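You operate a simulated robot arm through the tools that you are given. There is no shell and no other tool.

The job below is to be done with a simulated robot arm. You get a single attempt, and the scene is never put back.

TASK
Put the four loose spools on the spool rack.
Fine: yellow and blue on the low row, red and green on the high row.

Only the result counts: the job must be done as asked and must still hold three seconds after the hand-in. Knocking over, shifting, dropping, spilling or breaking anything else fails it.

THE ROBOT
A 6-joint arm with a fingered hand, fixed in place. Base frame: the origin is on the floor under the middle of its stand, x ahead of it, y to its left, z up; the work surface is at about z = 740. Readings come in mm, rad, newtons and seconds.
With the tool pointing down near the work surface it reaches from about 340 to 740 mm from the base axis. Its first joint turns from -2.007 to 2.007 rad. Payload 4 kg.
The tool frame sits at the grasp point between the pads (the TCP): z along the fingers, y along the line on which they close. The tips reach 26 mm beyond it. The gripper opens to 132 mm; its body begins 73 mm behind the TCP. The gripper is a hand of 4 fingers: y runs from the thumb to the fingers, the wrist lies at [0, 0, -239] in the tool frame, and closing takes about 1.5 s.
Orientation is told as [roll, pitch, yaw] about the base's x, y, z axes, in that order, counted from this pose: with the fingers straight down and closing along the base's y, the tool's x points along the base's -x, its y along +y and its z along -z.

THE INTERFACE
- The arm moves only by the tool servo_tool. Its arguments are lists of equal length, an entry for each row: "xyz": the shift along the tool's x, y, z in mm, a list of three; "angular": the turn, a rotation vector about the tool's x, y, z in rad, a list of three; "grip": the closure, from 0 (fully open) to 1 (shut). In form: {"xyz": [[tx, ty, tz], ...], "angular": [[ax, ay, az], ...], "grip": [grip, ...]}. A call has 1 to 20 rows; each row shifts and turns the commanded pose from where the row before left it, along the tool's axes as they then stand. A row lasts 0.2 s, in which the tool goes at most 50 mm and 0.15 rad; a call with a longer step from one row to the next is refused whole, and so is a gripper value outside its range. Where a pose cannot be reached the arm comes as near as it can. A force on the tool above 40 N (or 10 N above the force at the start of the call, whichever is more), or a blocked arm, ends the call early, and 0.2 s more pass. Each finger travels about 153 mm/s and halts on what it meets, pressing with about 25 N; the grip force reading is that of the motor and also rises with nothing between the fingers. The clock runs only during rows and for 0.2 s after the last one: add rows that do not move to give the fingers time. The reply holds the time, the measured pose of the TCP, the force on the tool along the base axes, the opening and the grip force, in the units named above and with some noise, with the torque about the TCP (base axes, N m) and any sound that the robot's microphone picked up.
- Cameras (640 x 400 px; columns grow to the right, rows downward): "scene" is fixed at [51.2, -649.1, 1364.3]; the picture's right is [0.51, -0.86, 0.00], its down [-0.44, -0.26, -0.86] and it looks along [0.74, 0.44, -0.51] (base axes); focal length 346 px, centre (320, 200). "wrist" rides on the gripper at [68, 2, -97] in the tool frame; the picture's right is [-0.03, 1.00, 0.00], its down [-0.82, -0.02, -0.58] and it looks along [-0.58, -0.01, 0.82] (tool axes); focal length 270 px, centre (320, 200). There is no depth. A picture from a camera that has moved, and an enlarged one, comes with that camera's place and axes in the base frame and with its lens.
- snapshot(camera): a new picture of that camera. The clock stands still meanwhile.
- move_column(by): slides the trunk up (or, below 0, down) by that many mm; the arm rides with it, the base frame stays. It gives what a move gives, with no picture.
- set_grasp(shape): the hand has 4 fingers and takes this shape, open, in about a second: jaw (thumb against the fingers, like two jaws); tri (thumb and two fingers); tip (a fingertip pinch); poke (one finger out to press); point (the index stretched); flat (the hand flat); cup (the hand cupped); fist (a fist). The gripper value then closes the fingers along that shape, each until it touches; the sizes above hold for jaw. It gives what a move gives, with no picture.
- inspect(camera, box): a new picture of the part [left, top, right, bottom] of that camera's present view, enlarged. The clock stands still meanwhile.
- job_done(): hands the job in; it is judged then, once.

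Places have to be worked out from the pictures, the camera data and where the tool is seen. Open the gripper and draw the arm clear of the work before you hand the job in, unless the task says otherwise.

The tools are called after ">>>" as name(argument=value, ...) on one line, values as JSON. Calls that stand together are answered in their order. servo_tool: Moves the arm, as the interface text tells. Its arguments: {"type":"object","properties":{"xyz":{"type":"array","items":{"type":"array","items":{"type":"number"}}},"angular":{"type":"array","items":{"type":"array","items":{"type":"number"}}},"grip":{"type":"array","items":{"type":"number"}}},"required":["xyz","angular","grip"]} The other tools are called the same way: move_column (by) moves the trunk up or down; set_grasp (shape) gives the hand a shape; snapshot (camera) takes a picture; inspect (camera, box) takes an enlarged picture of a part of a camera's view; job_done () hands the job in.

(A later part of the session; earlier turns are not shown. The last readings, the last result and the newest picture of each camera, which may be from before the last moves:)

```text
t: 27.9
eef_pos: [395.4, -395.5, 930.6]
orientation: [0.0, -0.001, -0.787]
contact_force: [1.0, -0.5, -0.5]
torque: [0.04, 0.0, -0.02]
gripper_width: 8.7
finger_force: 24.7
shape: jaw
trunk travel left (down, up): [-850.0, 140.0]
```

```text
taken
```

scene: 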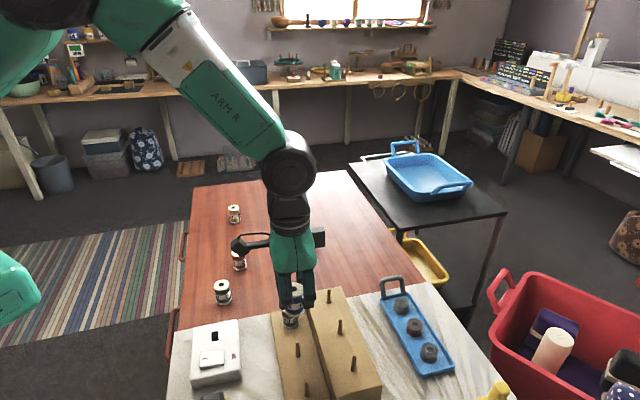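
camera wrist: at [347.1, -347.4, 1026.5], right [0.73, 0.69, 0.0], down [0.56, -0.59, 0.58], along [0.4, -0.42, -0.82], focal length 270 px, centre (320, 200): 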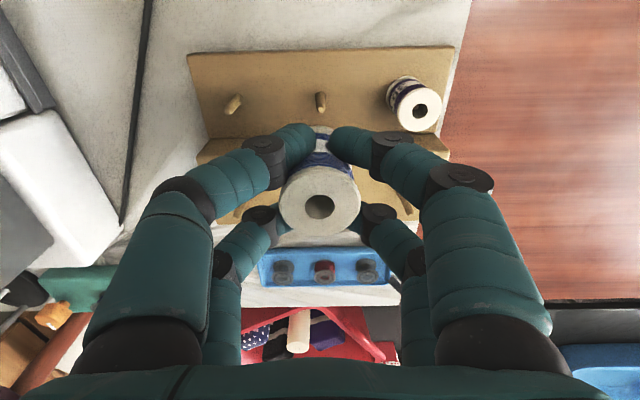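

Low peg B is still visible above the spool, near pixel (320,102). I enlarge pegs B and C to verify the alignment from this very pose.

>>> inspect(camera="wrist", box=[300, 82, 340, 122])

>>> inspect(camera="wrist", box=[210, 82, 250, 122])

>>> inspect(camera="wrist", box=[290, 165, 350, 240])

```text
10.00 times, centred on (320, 102) of wrist
camera zoom: at [347.1, -347.4, 1026.5], right [0.73, 0.69, 0.0], down [0.56, -0.59, 0.58], along [0.4, -0.42, -0.82], focal length 2703 px, centre (320, 1180)
```

zoom: 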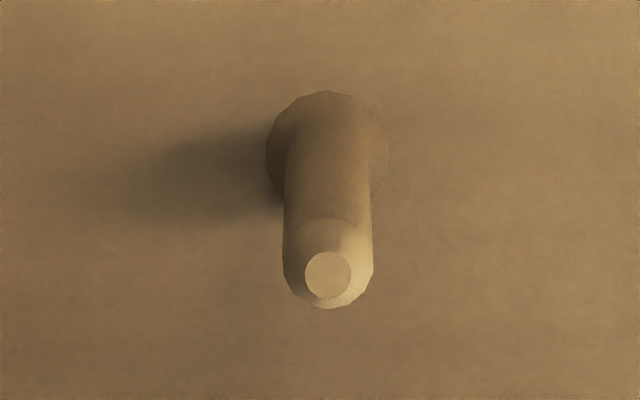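

```text
10.00 times, centred on (230, 102) of wrist
camera zoom: at [347.1, -347.4, 1026.5], right [0.73, 0.69, 0.0], down [0.56, -0.59, 0.58], along [0.4, -0.42, -0.82], focal length 2703 px, centre (1220, 1180)
```

zoom: 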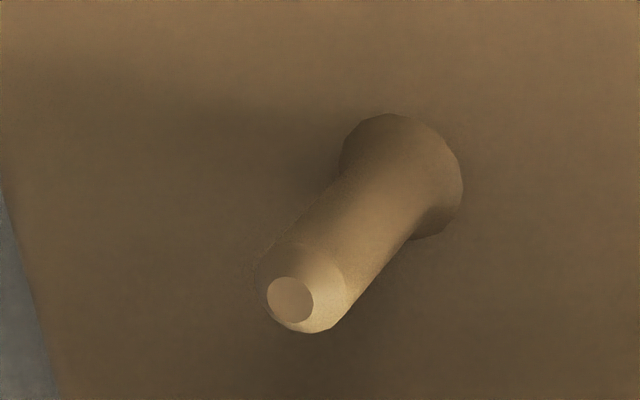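

```text
5.33 times, centred on (320, 202) of wrist
camera zoom: at [347.1, -347.4, 1026.5], right [0.73, 0.69, 0.0], down [0.56, -0.59, 0.58], along [0.4, -0.42, -0.82], focal length 1442 px, centre (320, 187)
```

zoom: 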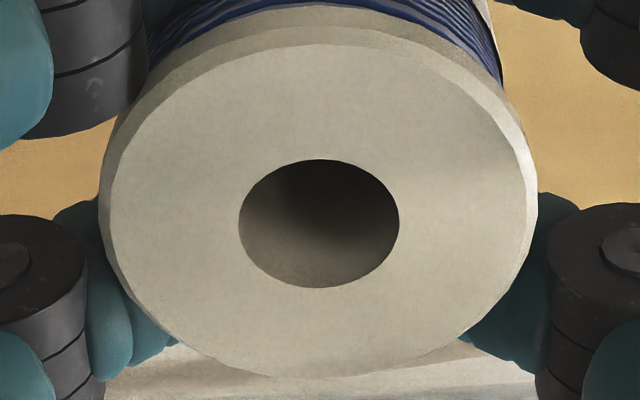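

From here peg B lies at about (-0.1,+1.0) and the spool's hole at about (-1.1,+0.2) in the tool frame. I correct by (+1.0,+0.8) and lower to just above the peg tip, then look again.

>>> servo_tool(xyz=[[1.0, 0.8, 0], [0, 0, 25], [0, 0, 25], [0, 0, 20], [0, 0, 0]], angular=[[0, 0, 0], [0, 0, 0], [0, 0, 0], [0, 0, 0], [0, 0, 0]], grip=[1, 1, 1, 1, 1])

>>> snapshot(camera="wrist")

>>> inspect(camera="scene", box=[250, 260, 370, 380])

```text
t: 29.1
eef_pos: [393.3, -394.5, 858.5]
orientation: [-0.001, -0.001, -0.786]
contact_force: [0.2, 0.3, -0.9]
torque: [0.01, -0.01, 0.02]
gripper_width: 8.4
finger_force: 25.1
shape: jaw
trunk travel left (down, up): [-850.0, 140.0]
```

```text
taken
camera wrist: at [346.8, -345.8, 955.8], right [0.73, 0.69, 0.0], down [0.56, -0.59, 0.58], along [0.4, -0.42, -0.82], focal length 270 px, centre (320, 200)
```

wrist: 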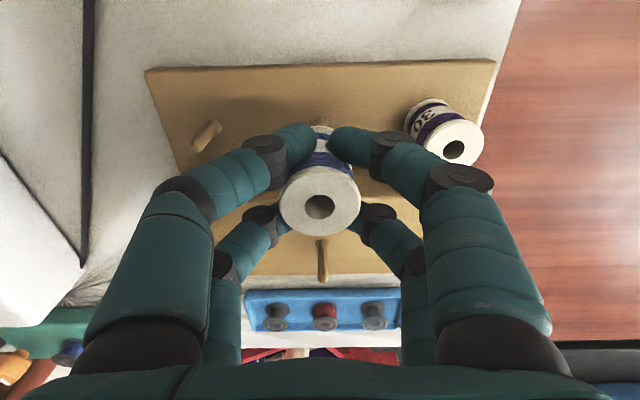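

```text
3.33 times, centred on (310, 320) of scene
camera zoom: at [51.2, -649.1, 1364.3], right [0.51, -0.86, 0.0], down [-0.44, -0.26, -0.86], along [0.74, 0.44, -0.51], focal length 1154 px, centre (353, -200)
```

zoom: 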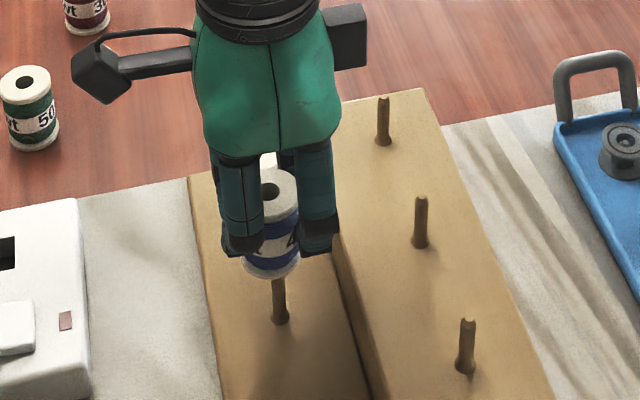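

The spool hangs just above peg B. I enlarge the scene view to check the sideways alignment of the peg and the spool's bottom flange.

>>> inspect(camera="scene", box=[310, 300, 350, 360])

>>> inspect(camera="scene", box=[310, 300, 360, 330])

```text
6.67 times, centred on (330, 330) of scene
camera zoom: at [51.2, -649.1, 1364.3], right [0.51, -0.86, 0.0], down [-0.44, -0.26, -0.86], along [0.74, 0.44, -0.51], focal length 2307 px, centre (253, -667)
```

zoom: 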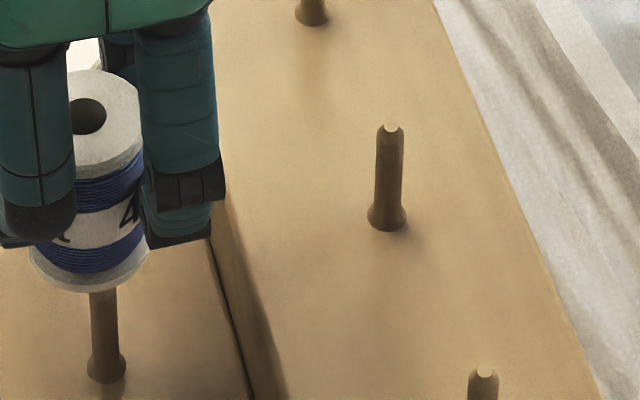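

```text
12.80 times, centred on (335, 315) of scene
camera zoom: at [51.2, -649.1, 1364.3], right [0.51, -0.86, 0.0], down [-0.44, -0.26, -0.86], along [0.74, 0.44, -0.51], focal length 4430 px, centre (128, -1272)
```

zoom: 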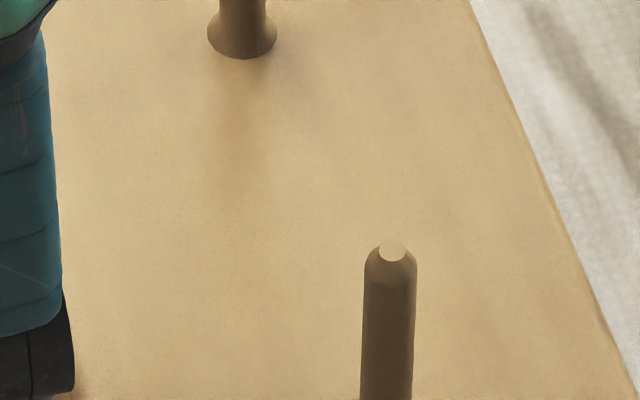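

In the scene view the spool's lower flange seems shifted a few millimetres left of the peg, which disagrees with the wrist estimate. I enlarge this part further before deciding.

>>> inspect(camera="scene", box=[308, 308, 340, 334])

>>> inspect(camera="scene", box=[308, 332, 340, 362])

>>> inspect(camera="wrist", box=[260, 60, 380, 260])

```text
15.38 times, centred on (324, 321) of scene
camera zoom: at [51.2, -649.1, 1364.3], right [0.51, -0.86, 0.0], down [-0.44, -0.26, -0.86], along [0.74, 0.44, -0.51], focal length 5324 px, centre (258, -1662)
```

zoom: 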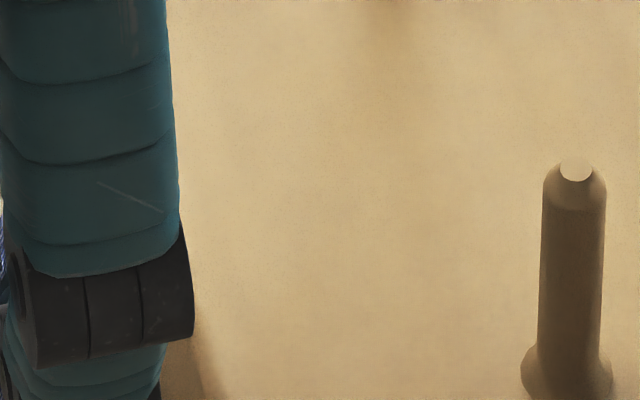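

```text
13.33 times, centred on (324, 347) of scene
camera zoom: at [51.2, -649.1, 1364.3], right [0.51, -0.86, 0.0], down [-0.44, -0.26, -0.86], along [0.74, 0.44, -0.51], focal length 4614 px, centre (267, -1760)
```

zoom: 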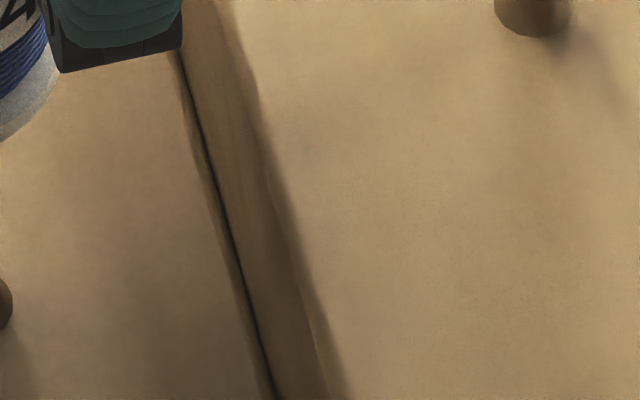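

```text
2.00 times, centred on (320, 160) of wrist
camera zoom: at [346.8, -345.8, 955.8], right [0.73, 0.69, 0.0], down [0.56, -0.59, 0.58], along [0.4, -0.42, -0.82], focal length 541 px, centre (320, 280)
```

zoom: 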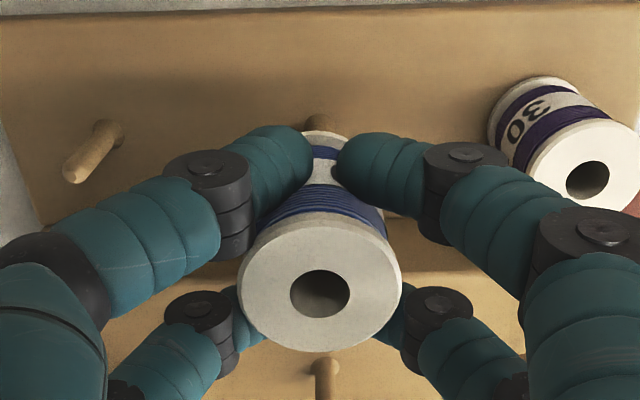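

I aimed beside the spool; its lower flange is near pixel (295,339) of the full view. I enlarge there.

>>> inspect(camera="scene", box=[280, 326, 316, 360])

>>> inspect(camera="scene", box=[280, 306, 316, 340])

>>> inspect(camera="wrist", box=[300, 110, 340, 150])

```text
11.76 times, centred on (298, 343) of scene
camera zoom: at [51.2, -649.1, 1364.3], right [0.51, -0.86, 0.0], down [-0.44, -0.26, -0.86], along [0.74, 0.44, -0.51], focal length 4072 px, centre (579, -1482)
```

zoom: 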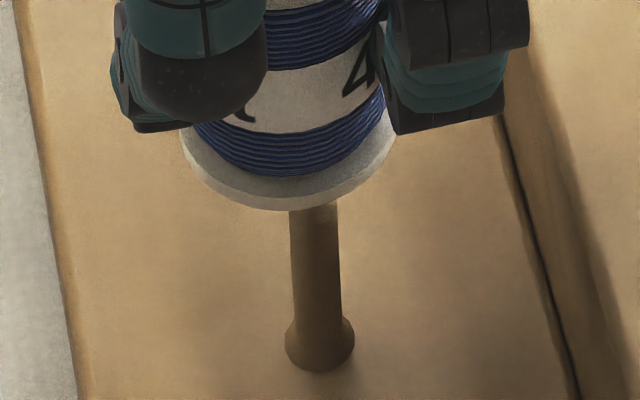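

```text
11.76 times, centred on (298, 323) of scene
camera zoom: at [51.2, -649.1, 1364.3], right [0.51, -0.86, 0.0], down [-0.44, -0.26, -0.86], along [0.74, 0.44, -0.51], focal length 4072 px, centre (579, -1247)
```

zoom: 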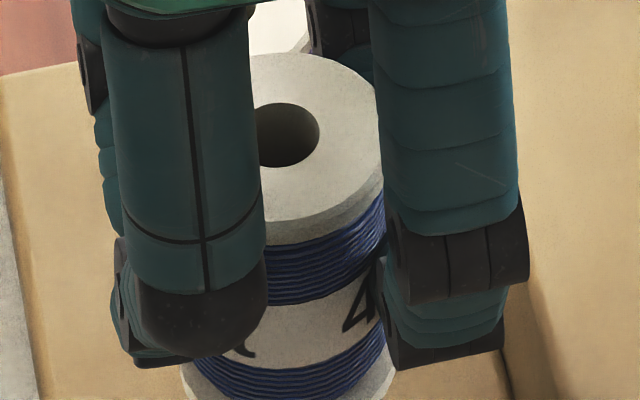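

```text
10.00 times, centred on (320, 130) of wrist
camera zoom: at [346.8, -345.8, 955.8], right [0.73, 0.69, 0.0], down [0.56, -0.59, 0.58], along [0.4, -0.42, -0.82], focal length 2703 px, centre (320, 900)
```

zoom: 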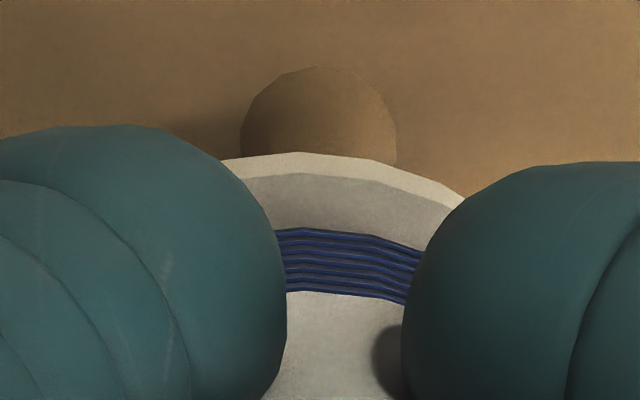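

The scene view gives a direct lateral comparison: the spool axis appears about 3.2 mm left of the peg axis, and image right is almost exactly tool -x. So my board height was slightly off. I shift -3.0 mm in tool x and check again.

>>> servo_tool(xyz=[[-3.0, 0, 0], [0, 0, 0]], angular=[[0, 0, 0], [0, 0, 0]], grip=[1, 1])

>>> inspect(camera="scene", box=[280, 326, 316, 360])

>>> inspect(camera="wrist", box=[290, 105, 350, 155])

```text
t: 29.7
eef_pos: [396.3, -396.4, 858.6]
orientation: [-0.001, 0.0, -0.785]
contact_force: [0.5, 0.4, 0.0]
torque: [-0.03, -0.02, 0.0]
gripper_width: 8.4
finger_force: 24.4
shape: jaw
trunk travel left (down, up): [-850.0, 140.0]
```

```text
11.76 times, centred on (298, 343) of scene
camera zoom: at [51.2, -649.1, 1364.3], right [0.51, -0.86, 0.0], down [-0.44, -0.26, -0.86], along [0.74, 0.44, -0.51], focal length 4072 px, centre (579, -1482)
```

zoom: 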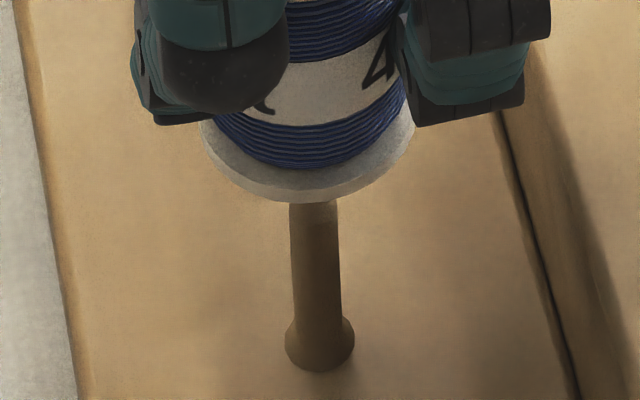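

```text
8.00 times, centred on (320, 130) of wrist
camera zoom: at [349.2, -347.8, 956.1], right [0.73, 0.69, 0.0], down [0.56, -0.59, 0.58], along [0.4, -0.42, -0.82], focal length 2162 px, centre (320, 760)
```

zoom: 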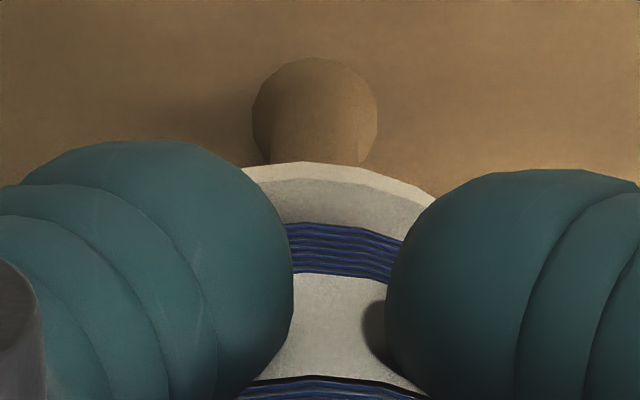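

The spool axis and peg axis now agree within about 0.4 mm in the scene view, and sideways in the wrist view too. This also fits a low board at z≈756. I lower slowly by 30 mm so the hole passes over the peg tip, watching the force.

>>> servo_tool(xyz=[[0, 0, 5], [0, 0, 5], [0, 0, 5], [0, 0, 5], [0, 0, 5], [0, 0, 5], [0, 0, 0]], angular=[[0, 0, 0], [0, 0, 0], [0, 0, 0], [0, 0, 0], [0, 0, 0], [0, 0, 0], [0, 0, 0]], grip=[1, 1, 1, 1, 1, 1, 1])

>>> inspect(camera="scene", box=[270, 310, 330, 370])

>>> inspect(camera="wrist", box=[240, 80, 400, 260])

```text
t: 31.3
eef_pos: [397.0, -395.7, 829.5]
orientation: [-0.001, 0.0, -0.787]
contact_force: [1.1, -0.1, -0.9]
torque: [0.0, 0.01, 0.02]
gripper_width: 8.5
finger_force: 25.0
shape: jaw
trunk travel left (down, up): [-850.0, 140.0]
```

```text
6.67 times, centred on (300, 340) of scene
camera zoom: at [51.2, -649.1, 1364.3], right [0.51, -0.86, 0.0], down [-0.44, -0.26, -0.86], along [0.74, 0.44, -0.51], focal length 2307 px, centre (453, -733)
```

zoom: 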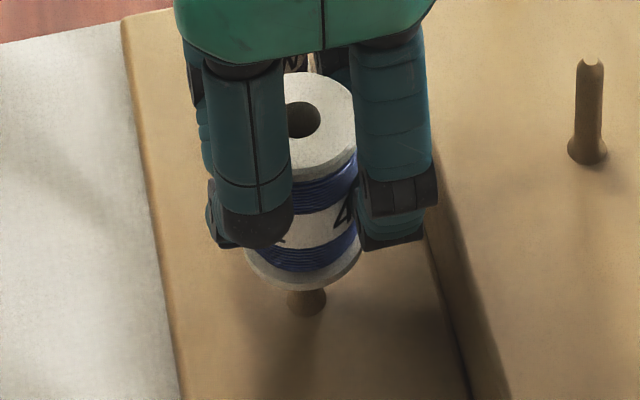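

```text
2.22 times, centred on (320, 170) of wrist
camera zoom: at [349.2, -347.8, 926.2], right [0.73, 0.69, 0.0], down [0.56, -0.59, 0.58], along [0.4, -0.42, -0.82], focal length 601 px, centre (320, 267)
```

zoom: 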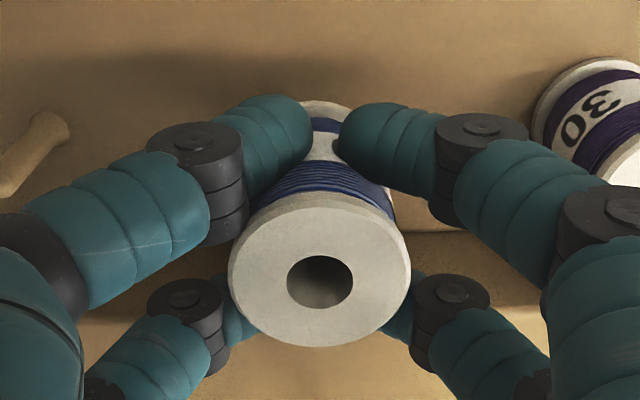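

No contact force at z=829.5, with the spool's bottom already below the peg tip, so the hole has slipped over the peg. I continue down toward z≈805.

>>> servo_tool(xyz=[[0, 0, 5], [0, 0, 5], [0, 0, 5], [0, 0, 5], [0, 0, 4], [0, 0, 0]], angular=[[0, 0, 0], [0, 0, 0], [0, 0, 0], [0, 0, 0], [0, 0, 0], [0, 0, 0]], grip=[1, 1, 1, 1, 1, 1])

>>> inspect(camera="scene", box=[270, 310, 330, 370])

>>> snapshot(camera="wrist")

```text
t: 32.7
eef_pos: [397.1, -395.4, 807.2]
orientation: [0.001, -0.001, -0.788]
contact_force: [0.3, 0.7, 0.0]
torque: [-0.02, -0.02, 0.01]
gripper_width: 8.2
finger_force: 24.9
shape: jaw
trunk travel left (down, up): [-850.0, 140.0]
```

```text
6.67 times, centred on (300, 340) of scene
camera zoom: at [51.2, -649.1, 1364.3], right [0.51, -0.86, 0.0], down [-0.44, -0.26, -0.86], along [0.74, 0.44, -0.51], focal length 2307 px, centre (453, -733)
```

zoom: 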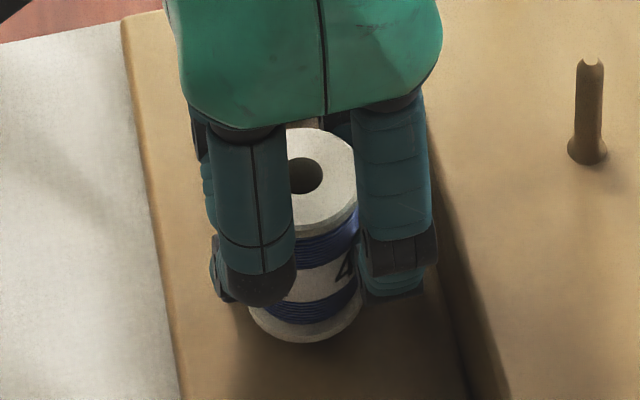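

```text
taken
camera wrist: at [349.2, -347.7, 902.5], right [0.73, 0.69, 0.0], down [0.56, -0.59, 0.58], along [0.4, -0.42, -0.82], focal length 270 px, centre (320, 200)
```

wrist: 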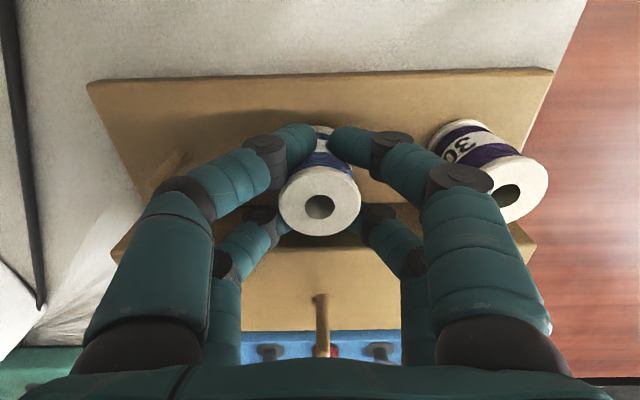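

There is still no contact and the spool is nearly seated. I creep down in 1 mm steps until the board is felt.

>>> servo_tool(xyz=[[0, 0, 1], [0, 0, 1], [0, 0, 1], [0, 0, 0]], angular=[[0, 0, 0], [0, 0, 0], [0, 0, 0], [0, 0, 0]], grip=[1, 1, 1, 1])

>>> inspect(camera="scene", box=[280, 325, 320, 365])

```text
t: 33.7
eef_pos: [396.2, -396.6, 803.6]
orientation: [0.0, -0.001, -0.787]
contact_force: [1.2, -0.3, -0.5]
torque: [0.01, -0.03, -0.02]
gripper_width: 8.3
finger_force: 25.0
shape: jaw
trunk travel left (down, up): [-850.0, 140.0]
```

```text
10.00 times, centred on (300, 345) of scene
camera zoom: at [51.2, -649.1, 1364.3], right [0.51, -0.86, 0.0], down [-0.44, -0.26, -0.86], along [0.74, 0.44, -0.51], focal length 3461 px, centre (520, -1250)
```

zoom: 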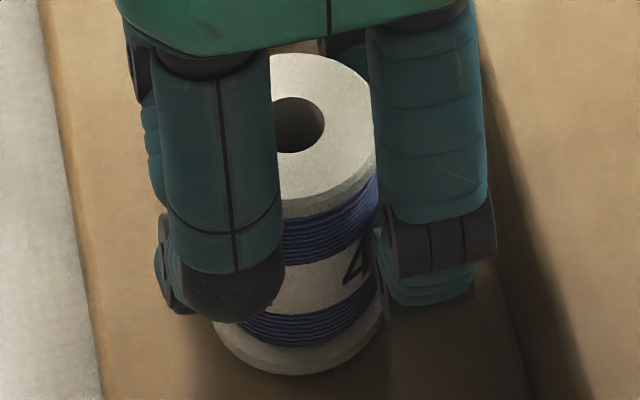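

Still no contact at about z=803. I creep down a few millimetres more.

>>> servo_tool(xyz=[[0, 0, 1], [0, 0, 1], [0, 0, 0]], angular=[[0, 0, 0], [0, 0, 0], [0, 0, 0]], grip=[1, 1, 1])

```text
t: 34.5
eef_pos: [396.2, -394.8, 801.5]
orientation: [0.001, -0.001, -0.787]
contact_force: [0.2, 0.4, 7.3]
torque: [0.06, -0.08, 0.0]
gripper_width: 8.3
finger_force: 24.7
shape: jaw
trunk travel left (down, up): [-850.0, 140.0]
```

A 7 N upward push at z≈801 means the spool is seated on the board, so the low board is at z≈755.5. I open gently to about 34 mm, enough to clear the flange without reaching the purple spool.

>>> servo_tool(xyz=[[0, 0, 0], [0, 0, 0], [0, 0, 0], [0, 0, 0], [0, 0, 0], [0, 0, 0]], angular=[[0, 0, 0], [0, 0, 0], [0, 0, 0], [0, 0, 0], [0, 0, 0], [0, 0, 0]], grip=[0.92, 0.87, 0.82, 0.77, 0.74, 0.74])

>>> snapshot(camera="wrist")

>>> inspect(camera="scene", box=[270, 310, 330, 370])

```text
t: 35.9
eef_pos: [395.8, -395.3, 800.4]
orientation: [-0.001, -0.001, -0.786]
contact_force: [0.2, 0.1, -0.4]
torque: [0.03, 0.0, 0.01]
gripper_width: 34.0
finger_force: 0.0
shape: jaw
trunk travel left (down, up): [-850.0, 140.0]
```

```text
taken
camera wrist: at [349.1, -347.7, 897.3], right [0.73, 0.69, 0.0], down [0.56, -0.59, 0.58], along [0.4, -0.42, -0.82], focal length 270 px, centre (320, 200)
```

wrist: 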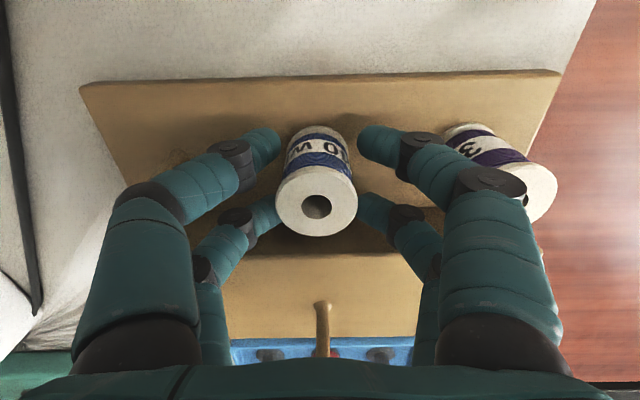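

```text
6.67 times, centred on (300, 340) of scene
camera zoom: at [51.2, -649.1, 1364.3], right [0.51, -0.86, 0.0], down [-0.44, -0.26, -0.86], along [0.74, 0.44, -0.51], focal length 2307 px, centre (453, -733)
```

zoom: 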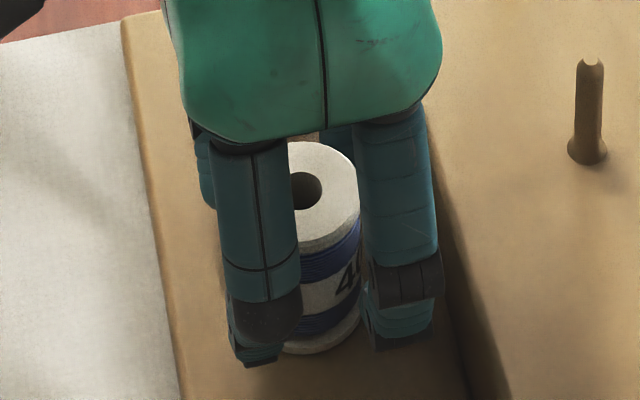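

The spool is released and stands by itself, and the purple one is untouched. I lift straight up to z≈930.

>>> servo_tool(xyz=[[0, 0, -9], [0, 0, -20], [0, 0, -25], [0, 0, -25], [0, 0, -25], [0, 0, -25], [0, 0, 0]], angular=[[0, 0, 0], [0, 0, 0], [0, 0, 0], [0, 0, 0], [0, 0, 0], [0, 0, 0], [0, 0, 0]], grip=[0.74, 0.74, 0.74, 0.74, 0.74, 0.74, 0.74])

>>> snapshot(camera="wrist")

>>> inspect(camera="scene", box=[260, 280, 400, 400])

```text
t: 37.5
eef_pos: [396.3, -394.9, 931.6]
orientation: [0.0, 0.0, -0.787]
contact_force: [0.2, 0.9, 0.2]
torque: [0.03, 0.04, -0.02]
gripper_width: 33.9
finger_force: 0.1
shape: jaw
trunk travel left (down, up): [-850.0, 140.0]
```

```text
taken
camera wrist: at [348.8, -347.4, 1027.7], right [0.73, 0.69, 0.0], down [0.56, -0.59, 0.58], along [0.4, -0.42, -0.82], focal length 270 px, centre (320, 200)
```

wrist: 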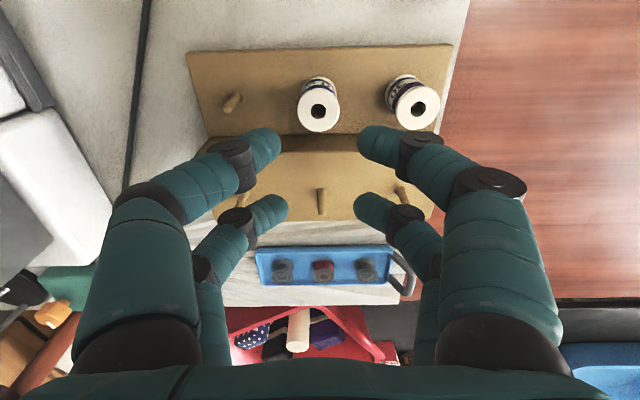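

```text
3.33 times, centred on (330, 340) of scene
camera zoom: at [51.2, -649.1, 1364.3], right [0.51, -0.86, 0.0], down [-0.44, -0.26, -0.86], along [0.74, 0.44, -0.51], focal length 1154 px, centre (287, -267)
```

zoom: 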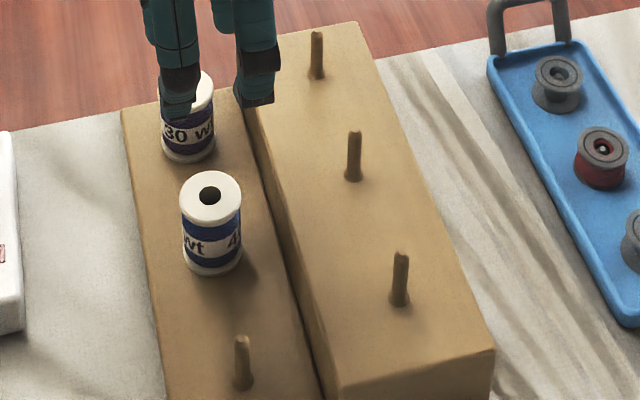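

Blue stands on low peg B. I now travel at z≈930 to above the yellow spool, opening the fingers to 66 mm on the way.

>>> servo_tool(xyz=[[7.1, 38.1, 0], [7.1, 38.1, 0], [7.1, 38.1, 0], [7.1, 38.1, 0], [7.1, 38.1, 0], [7.1, 38.1, 0], [7.1, 38.1, 0], [7.1, 38.1, 0], [7.1, 38.1, 0], [7.1, 38.1, 0], [7.1, 38.1, 0], [7.1, 38.1, 0], [7.1, 38.1, 0], [7.3, 37.5, 0], [0, 0, 0], [0, 0, 0]], angular=[[0, 0, 0], [0, 0, 0], [0, 0, 0], [0, 0, 0], [0, 0, 0], [0, 0, 0], [0, 0, 0], [0, 0, 0], [0, 0, 0], [0, 0, 0], [0, 0, 0], [0, 0, 0], [0, 0, 0], [0, 0, 0], [0, 0, 0], [0, 0, 0]], grip=[0.74, 0.7, 0.65, 0.6, 0.55, 0.5, 0.5, 0.5, 0.5, 0.5, 0.5, 0.5, 0.5, 0.5, 0.5, 0.5])

>>> snapshot(camera="wrist")

>>> inspect(camera="wrist", box=[280, 60, 360, 140])

```text
t: 40.9
eef_pos: [703.9, 52.3, 929.4]
orientation: [0.0, 0.0, -0.788]
contact_force: [0.4, 0.1, -0.3]
torque: [-0.01, 0.05, -0.04]
gripper_width: 65.2
finger_force: 0.0
shape: jaw
trunk travel left (down, up): [-850.0, 140.0]
```

```text
taken
camera wrist: at [655.9, 99.4, 1026.3], right [0.73, 0.69, 0.0], down [0.56, -0.59, 0.58], along [0.4, -0.42, -0.82], focal length 270 px, centre (320, 200)
```

wrist: 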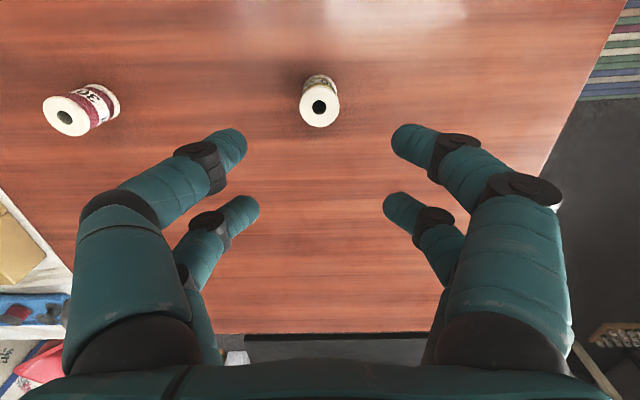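

```text
5.00 times, centred on (320, 100) of wrist
camera zoom: at [655.9, 99.4, 1026.3], right [0.73, 0.69, 0.0], down [0.56, -0.59, 0.58], along [0.4, -0.42, -0.82], focal length 1351 px, centre (320, 700)
```

zoom: 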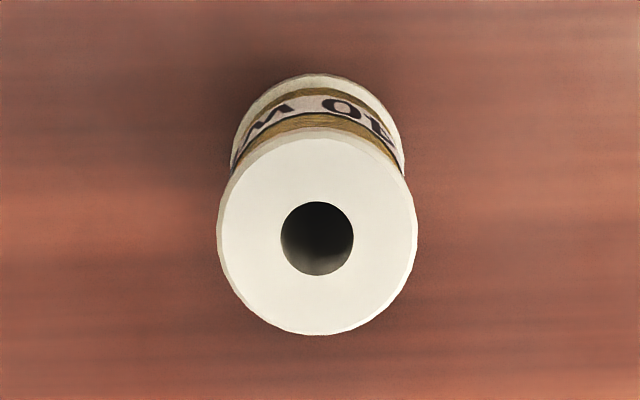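

Yellow is centred to about (-1.7,-0.2) in the tool frame. I correct by 1 mm and descend 144 mm around it, open.

>>> servo_tool(xyz=[[-1.0, -0.2, 0], [0, 0, 36], [0, 0, 36], [0, 0, 36], [0, 0, 26], [0, 0, 10], [0, 0, 0]], angular=[[0, 0, 0], [0, 0, 0], [0, 0, 0], [0, 0, 0], [0, 0, 0], [0, 0, 0], [0, 0, 0]], grip=[0.5, 0.5, 0.5, 0.5, 0.5, 0.5, 0.5])

>>> snapshot(camera="wrist")

```text
t: 42.5
eef_pos: [704.3, 50.6, 785.9]
orientation: [0.0, 0.0, -0.787]
contact_force: [1.1, -0.1, -0.3]
torque: [0.01, -0.03, 0.0]
gripper_width: 65.8
finger_force: 0.1
shape: jaw
trunk travel left (down, up): [-850.0, 140.0]
```

```text
taken
camera wrist: at [656.8, 98.2, 882.4], right [0.73, 0.69, 0.0], down [0.56, -0.59, 0.58], along [0.4, -0.42, -0.82], focal length 270 px, centre (320, 200)
```

wrist: 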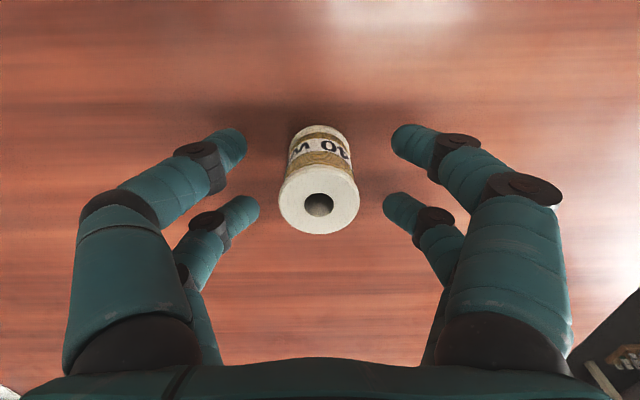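

The yellow spool stands in the middle of the open fingers. I close on it and then lift 40 mm.

>>> servo_tool(xyz=[[0, 0, 0], [0, 0, 0], [0, 0, 0], [0, 0, 0], [0, 0, 0], [0, 0, 0], [0, 0, 0], [0, 0, 0], [0, 0, 0], [0, 0, -5], [0, 0, -15], [0, 0, -20], [0, 0, 0]], angular=[[0, 0, 0], [0, 0, 0], [0, 0, 0], [0, 0, 0], [0, 0, 0], [0, 0, 0], [0, 0, 0], [0, 0, 0], [0, 0, 0], [0, 0, 0], [0, 0, 0], [0, 0, 0], [0, 0, 0]], grip=[0.6, 0.68, 0.76, 0.84, 0.92, 1, 1, 1, 1, 1, 1, 1, 1])

>>> snapshot(camera="wrist")

>>> inspect(camera="wrist", box=[290, 165, 350, 240])

```text
t: 45.3
eef_pos: [704.0, 50.8, 825.2]
orientation: [0.0, 0.0, -0.787]
contact_force: [-0.6, 0.1, 0.1]
torque: [-0.02, 0.01, -0.04]
gripper_width: 8.9
finger_force: 24.8
shape: jaw
trunk travel left (down, up): [-850.0, 140.0]
```

```text
taken
camera wrist: at [656.5, 98.9, 922.7], right [0.73, 0.69, 0.0], down [0.56, -0.59, 0.58], along [0.4, -0.42, -0.82], focal length 270 px, centre (320, 200)
```

wrist: 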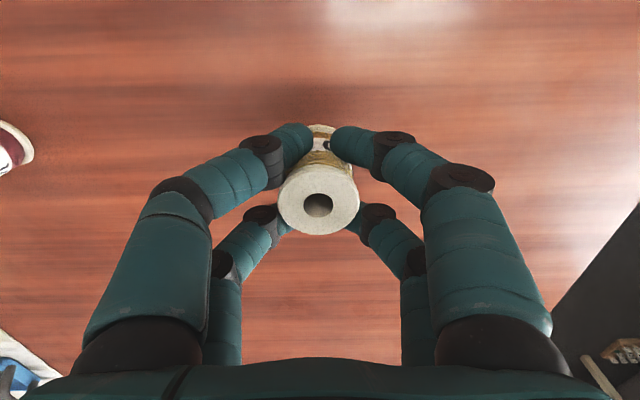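

```text
5.33 times, centred on (320, 202) of wrist
camera zoom: at [656.5, 98.9, 922.7], right [0.73, 0.69, 0.0], down [0.56, -0.59, 0.58], along [0.4, -0.42, -0.82], focal length 1442 px, centre (320, 187)
```

zoom: 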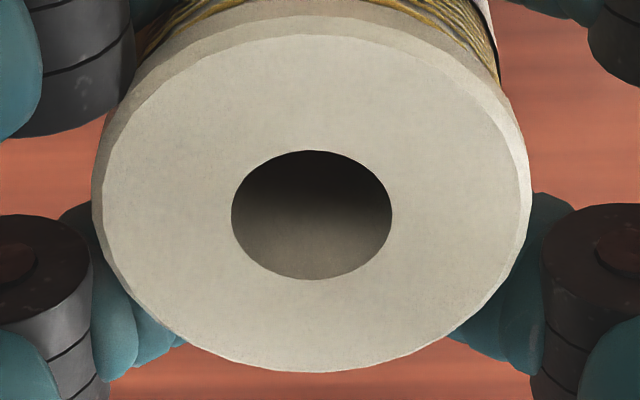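

Yellow is held level, with its hole at about (-0.3,-0.4) in the tool frame. I raise it to z≈930 and carry it to above low peg C.

>>> servo_tool(xyz=[[0, 0, -34], [0, 0, -35], [0, 0, -35], [-6.2, -38.2, 0], [-6.2, -38.2, 0], [-6.2, -38.2, 0], [-6.2, -38.2, 0], [-6.2, -38.2, 0], [-6.2, -38.2, 0], [-6.2, -38.2, 0], [-6.2, -38.2, 0], [-6.2, -38.2, 0], [-6.2, -38.2, 0], [-6.2, -38.2, 0], [-6.2, -38.2, 0], [-6.2, -38.2, 0], [-6.2, -38.2, 0], [-6.2, -38.2, 0], [-6.7, -39.0, 0], [0, 0, 0]], angular=[[0, 0, 0], [0, 0, 0], [0, 0, 0], [0, 0, 0], [0, 0, 0], [0, 0, 0], [0, 0, 0], [0, 0, 0], [0, 0, 0], [0, 0, 0], [0, 0, 0], [0, 0, 0], [0, 0, 0], [0, 0, 0], [0, 0, 0], [0, 0, 0], [0, 0, 0], [0, 0, 0], [0, 0, 0], [0, 0, 0]], grip=[1, 1, 1, 1, 1, 1, 1, 1, 1, 1, 1, 1, 1, 1, 1, 1, 1, 1, 1, 1])

>>> snapshot(camera="wrist")

>>> inspect(camera="wrist", box=[300, 82, 340, 122])

>>> inspect(camera="wrist", box=[290, 165, 350, 240])

```text
t: 49.5
eef_pos: [343.2, -452.9, 929.1]
orientation: [0.0, -0.001, -0.785]
contact_force: [0.1, 0.5, 0.0]
torque: [-0.02, 0.01, 0.04]
gripper_width: 8.4
finger_force: 24.9
shape: jaw
trunk travel left (down, up): [-850.0, 140.0]
```

```text
taken
camera wrist: at [294.6, -404.6, 1026.4], right [0.73, 0.69, 0.0], down [0.56, -0.59, 0.58], along [0.4, -0.42, -0.82], focal length 270 px, centre (320, 200)
```

wrist: 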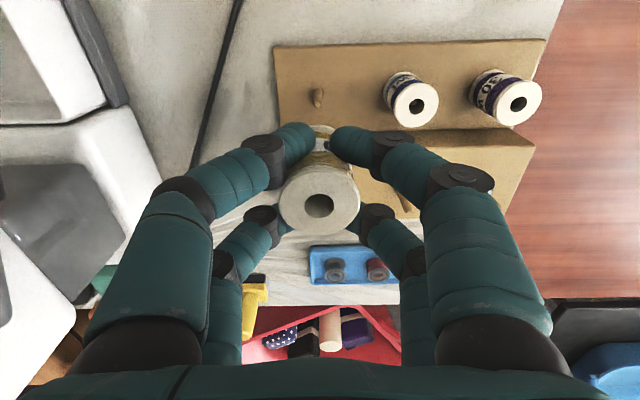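

```text
10.00 times, centred on (320, 102) of wrist
camera zoom: at [294.6, -404.6, 1026.4], right [0.73, 0.69, 0.0], down [0.56, -0.59, 0.58], along [0.4, -0.42, -0.82], focal length 2703 px, centre (320, 1180)
```

zoom: 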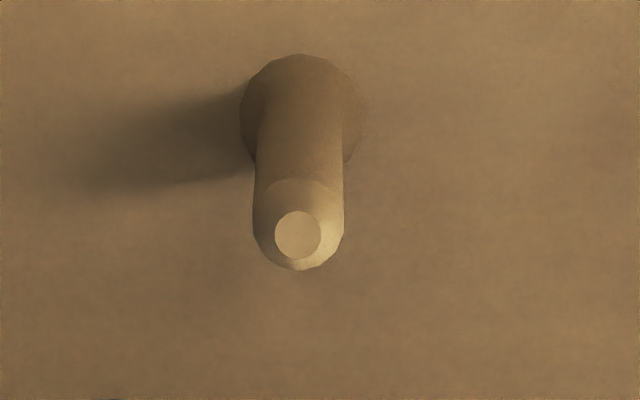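

```text
5.33 times, centred on (320, 202) of wrist
camera zoom: at [294.6, -404.6, 1026.4], right [0.73, 0.69, 0.0], down [0.56, -0.59, 0.58], along [0.4, -0.42, -0.82], focal length 1442 px, centre (320, 187)
```

zoom: 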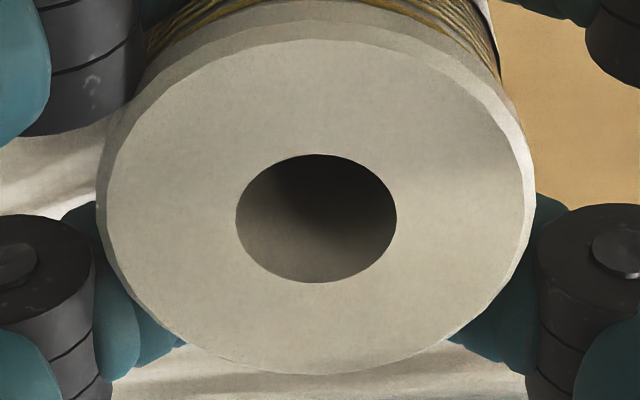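

From this pose peg C needs a shift of about (+0.4,-1.5) relative to the held hole, scaled against the blue placement that worked. I apply it, lower 70 mm to just above the peg tip, and check both views.

>>> servo_tool(xyz=[[0.4, -1.5, 0], [0, 0, 25], [0, 0, 25], [0, 0, 20], [0, 0, 0]], angular=[[0, 0, 0], [0, 0, 0], [0, 0, 0], [0, 0, 0], [0, 0, 0]], grip=[1, 1, 1, 1, 1])

>>> inspect(camera="scene", box=[280, 350, 340, 400])

>>> inspect(camera="wrist", box=[290, 105, 350, 155])

>>> snapshot(camera="wrist")

```text
t: 50.7
eef_pos: [339.4, -453.2, 859.9]
orientation: [0.0, -0.001, -0.788]
contact_force: [-0.2, 0.1, -0.9]
torque: [-0.01, 0.03, 0.04]
gripper_width: 8.3
finger_force: 25.4
shape: jaw
trunk travel left (down, up): [-850.0, 140.0]
```

```text
8.00 times, centred on (310, 375) of scene
camera zoom: at [51.2, -649.1, 1364.3], right [0.51, -0.86, 0.0], down [-0.44, -0.26, -0.86], along [0.74, 0.44, -0.51], focal length 2769 px, centre (400, -1200)
```

zoom: 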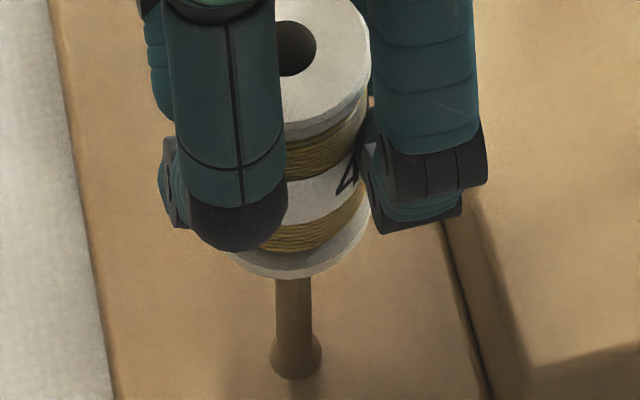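

```text
8.00 times, centred on (320, 130) of wrist
camera zoom: at [292.2, -404.8, 956.1], right [0.73, 0.69, 0.0], down [0.56, -0.59, 0.58], along [0.4, -0.42, -0.82], focal length 2162 px, centre (320, 760)
```

zoom: 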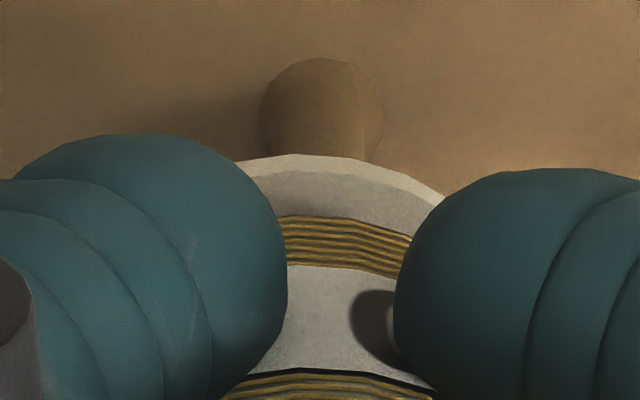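

```text
taken
camera wrist: at [292.2, -404.8, 956.1], right [0.73, 0.69, 0.0], down [0.56, -0.59, 0.58], along [0.4, -0.42, -0.82], focal length 270 px, centre (320, 200)
```

wrist: 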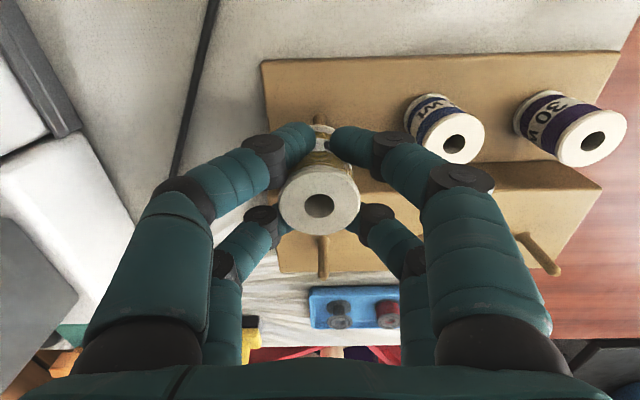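

In the scene view the yellow spool's axis and peg C agree to about 0.3 mm sideways; the wrist view suggests another +0.6 mm along y. I apply that small correction and lower 30 mm slowly.

>>> servo_tool(xyz=[[-0.3, 0.6, 0], [0, 0, 5], [0, 0, 5], [0, 0, 5], [0, 0, 5], [0, 0, 5], [0, 0, 5], [0, 0, 0]], angular=[[0, 0, 0], [0, 0, 0], [0, 0, 0], [0, 0, 0], [0, 0, 0], [0, 0, 0], [0, 0, 0], [0, 0, 0]], grip=[1, 1, 1, 1, 1, 1, 1, 1])

>>> inspect(camera="scene", box=[270, 340, 350, 400])

```text
t: 52.5
eef_pos: [339.7, -452.8, 829.8]
orientation: [-0.001, -0.002, -0.787]
contact_force: [0.3, 0.2, 0.2]
torque: [-0.02, 0.0, -0.02]
gripper_width: 8.1
finger_force: 25.0
shape: jaw
trunk travel left (down, up): [-850.0, 140.0]
```

```text
6.67 times, centred on (310, 370) of scene
camera zoom: at [51.2, -649.1, 1364.3], right [0.51, -0.86, 0.0], down [-0.44, -0.26, -0.86], along [0.74, 0.44, -0.51], focal length 2307 px, centre (387, -933)
```

zoom: 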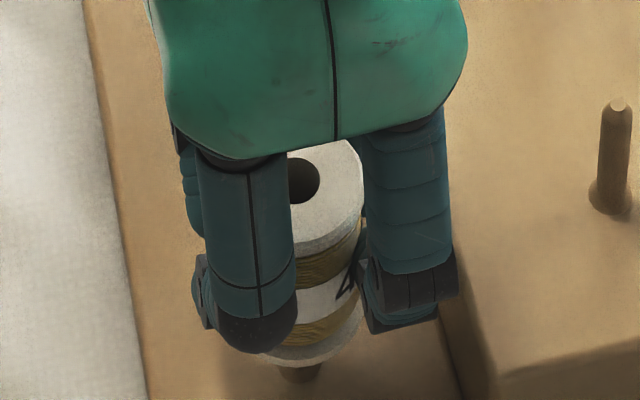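

No contact again, so the spool is over the peg. I lower to about z≈805 and then creep down to contact.

>>> servo_tool(xyz=[[0, 0, 5], [0, 0, 5], [0, 0, 5], [0, 0, 5], [0, 0, 4], [0, 0, 1], [0, 0, 1], [0, 0, 1], [0, 0, 1], [0, 0, 1], [0, 0, 0]], angular=[[0, 0, 0], [0, 0, 0], [0, 0, 0], [0, 0, 0], [0, 0, 0], [0, 0, 0], [0, 0, 0], [0, 0, 0], [0, 0, 0], [0, 0, 0], [0, 0, 0]], grip=[1, 1, 1, 1, 1, 1, 1, 1, 1, 1, 1])

>>> snapshot(camera="wrist")

```text
t: 54.9
eef_pos: [340.8, -452.7, 802.6]
orientation: [0.0, -0.002, -0.788]
contact_force: [-1.0, 0.4, 5.7]
torque: [0.06, -0.1, -0.01]
gripper_width: 7.9
finger_force: 25.1
shape: jaw
trunk travel left (down, up): [-850.0, 140.0]
```

```text
taken
camera wrist: at [292.8, -405.0, 898.2], right [0.73, 0.69, 0.0], down [0.56, -0.59, 0.58], along [0.4, -0.42, -0.82], focal length 270 px, centre (320, 200)
```

wrist: 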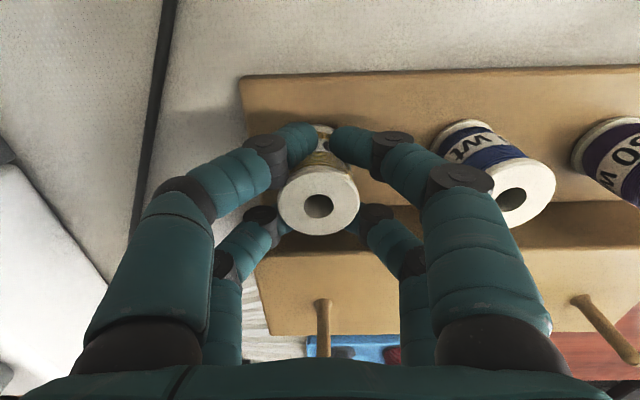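

The 5.7 N upward push at z≈801 shows that yellow is seated on the low board. I open gently to about 34 mm and lift straight up.

>>> servo_tool(xyz=[[0, 0, 0], [0, 0, 0], [0, 0, 0], [0, 0, 0], [0, 0, 0], [0, 0, 0]], angular=[[0, 0, 0], [0, 0, 0], [0, 0, 0], [0, 0, 0], [0, 0, 0], [0, 0, 0]], grip=[0.92, 0.87, 0.82, 0.77, 0.74, 0.74])

>>> servo_tool(xyz=[[0, 0, -9], [0, 0, -20], [0, 0, -25], [0, 0, -25], [0, 0, -25], [0, 0, -25], [0, 0, 0]], angular=[[0, 0, 0], [0, 0, 0], [0, 0, 0], [0, 0, 0], [0, 0, 0], [0, 0, 0], [0, 0, 0]], grip=[0.74, 0.74, 0.74, 0.74, 0.74, 0.74, 0.74])

>>> snapshot(camera="wrist")

>>> inspect(camera="scene", box=[260, 280, 400, 400])

```text
t: 56.3
eef_pos: [339.6, -453.5, 801.6]
orientation: [0.0, -0.002, -0.786]
contact_force: [-1.1, -0.7, 0.3]
torque: [0.0, -0.02, -0.02]
gripper_width: 33.9
finger_force: 0.1
shape: jaw
trunk travel left (down, up): [-850.0, 140.0]
```

```text
t: 57.9
eef_pos: [341.3, -453.8, 930.6]
orientation: [0.001, 0.0, -0.786]
contact_force: [-0.2, -0.1, 0.8]
torque: [0.0, 0.01, 0.01]
gripper_width: 34.0
finger_force: 0.2
shape: jaw
trunk travel left (down, up): [-850.0, 140.0]
```

```text
taken
camera wrist: at [293.8, -405.0, 1026.9], right [0.73, 0.69, 0.0], down [0.56, -0.59, 0.58], along [0.4, -0.42, -0.82], focal length 270 px, centre (320, 200)
```

wrist: 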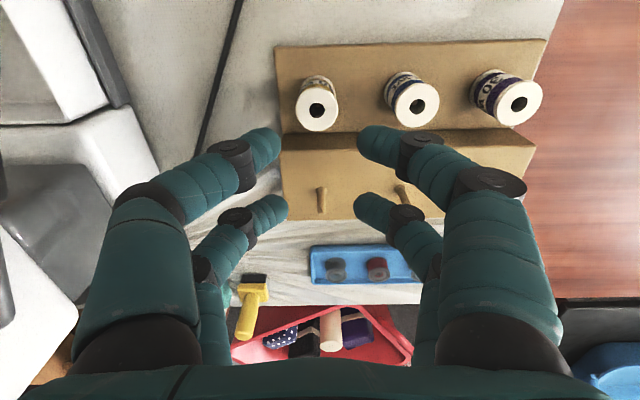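

```text
3.33 times, centred on (330, 340) of scene
camera zoom: at [51.2, -649.1, 1364.3], right [0.51, -0.86, 0.0], down [-0.44, -0.26, -0.86], along [0.74, 0.44, -0.51], focal length 1154 px, centre (287, -267)
```

zoom: 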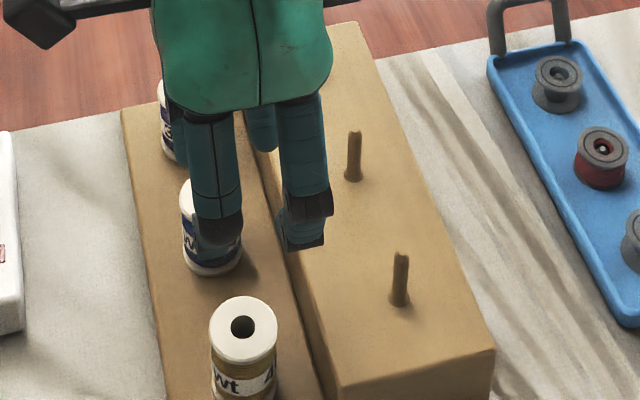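

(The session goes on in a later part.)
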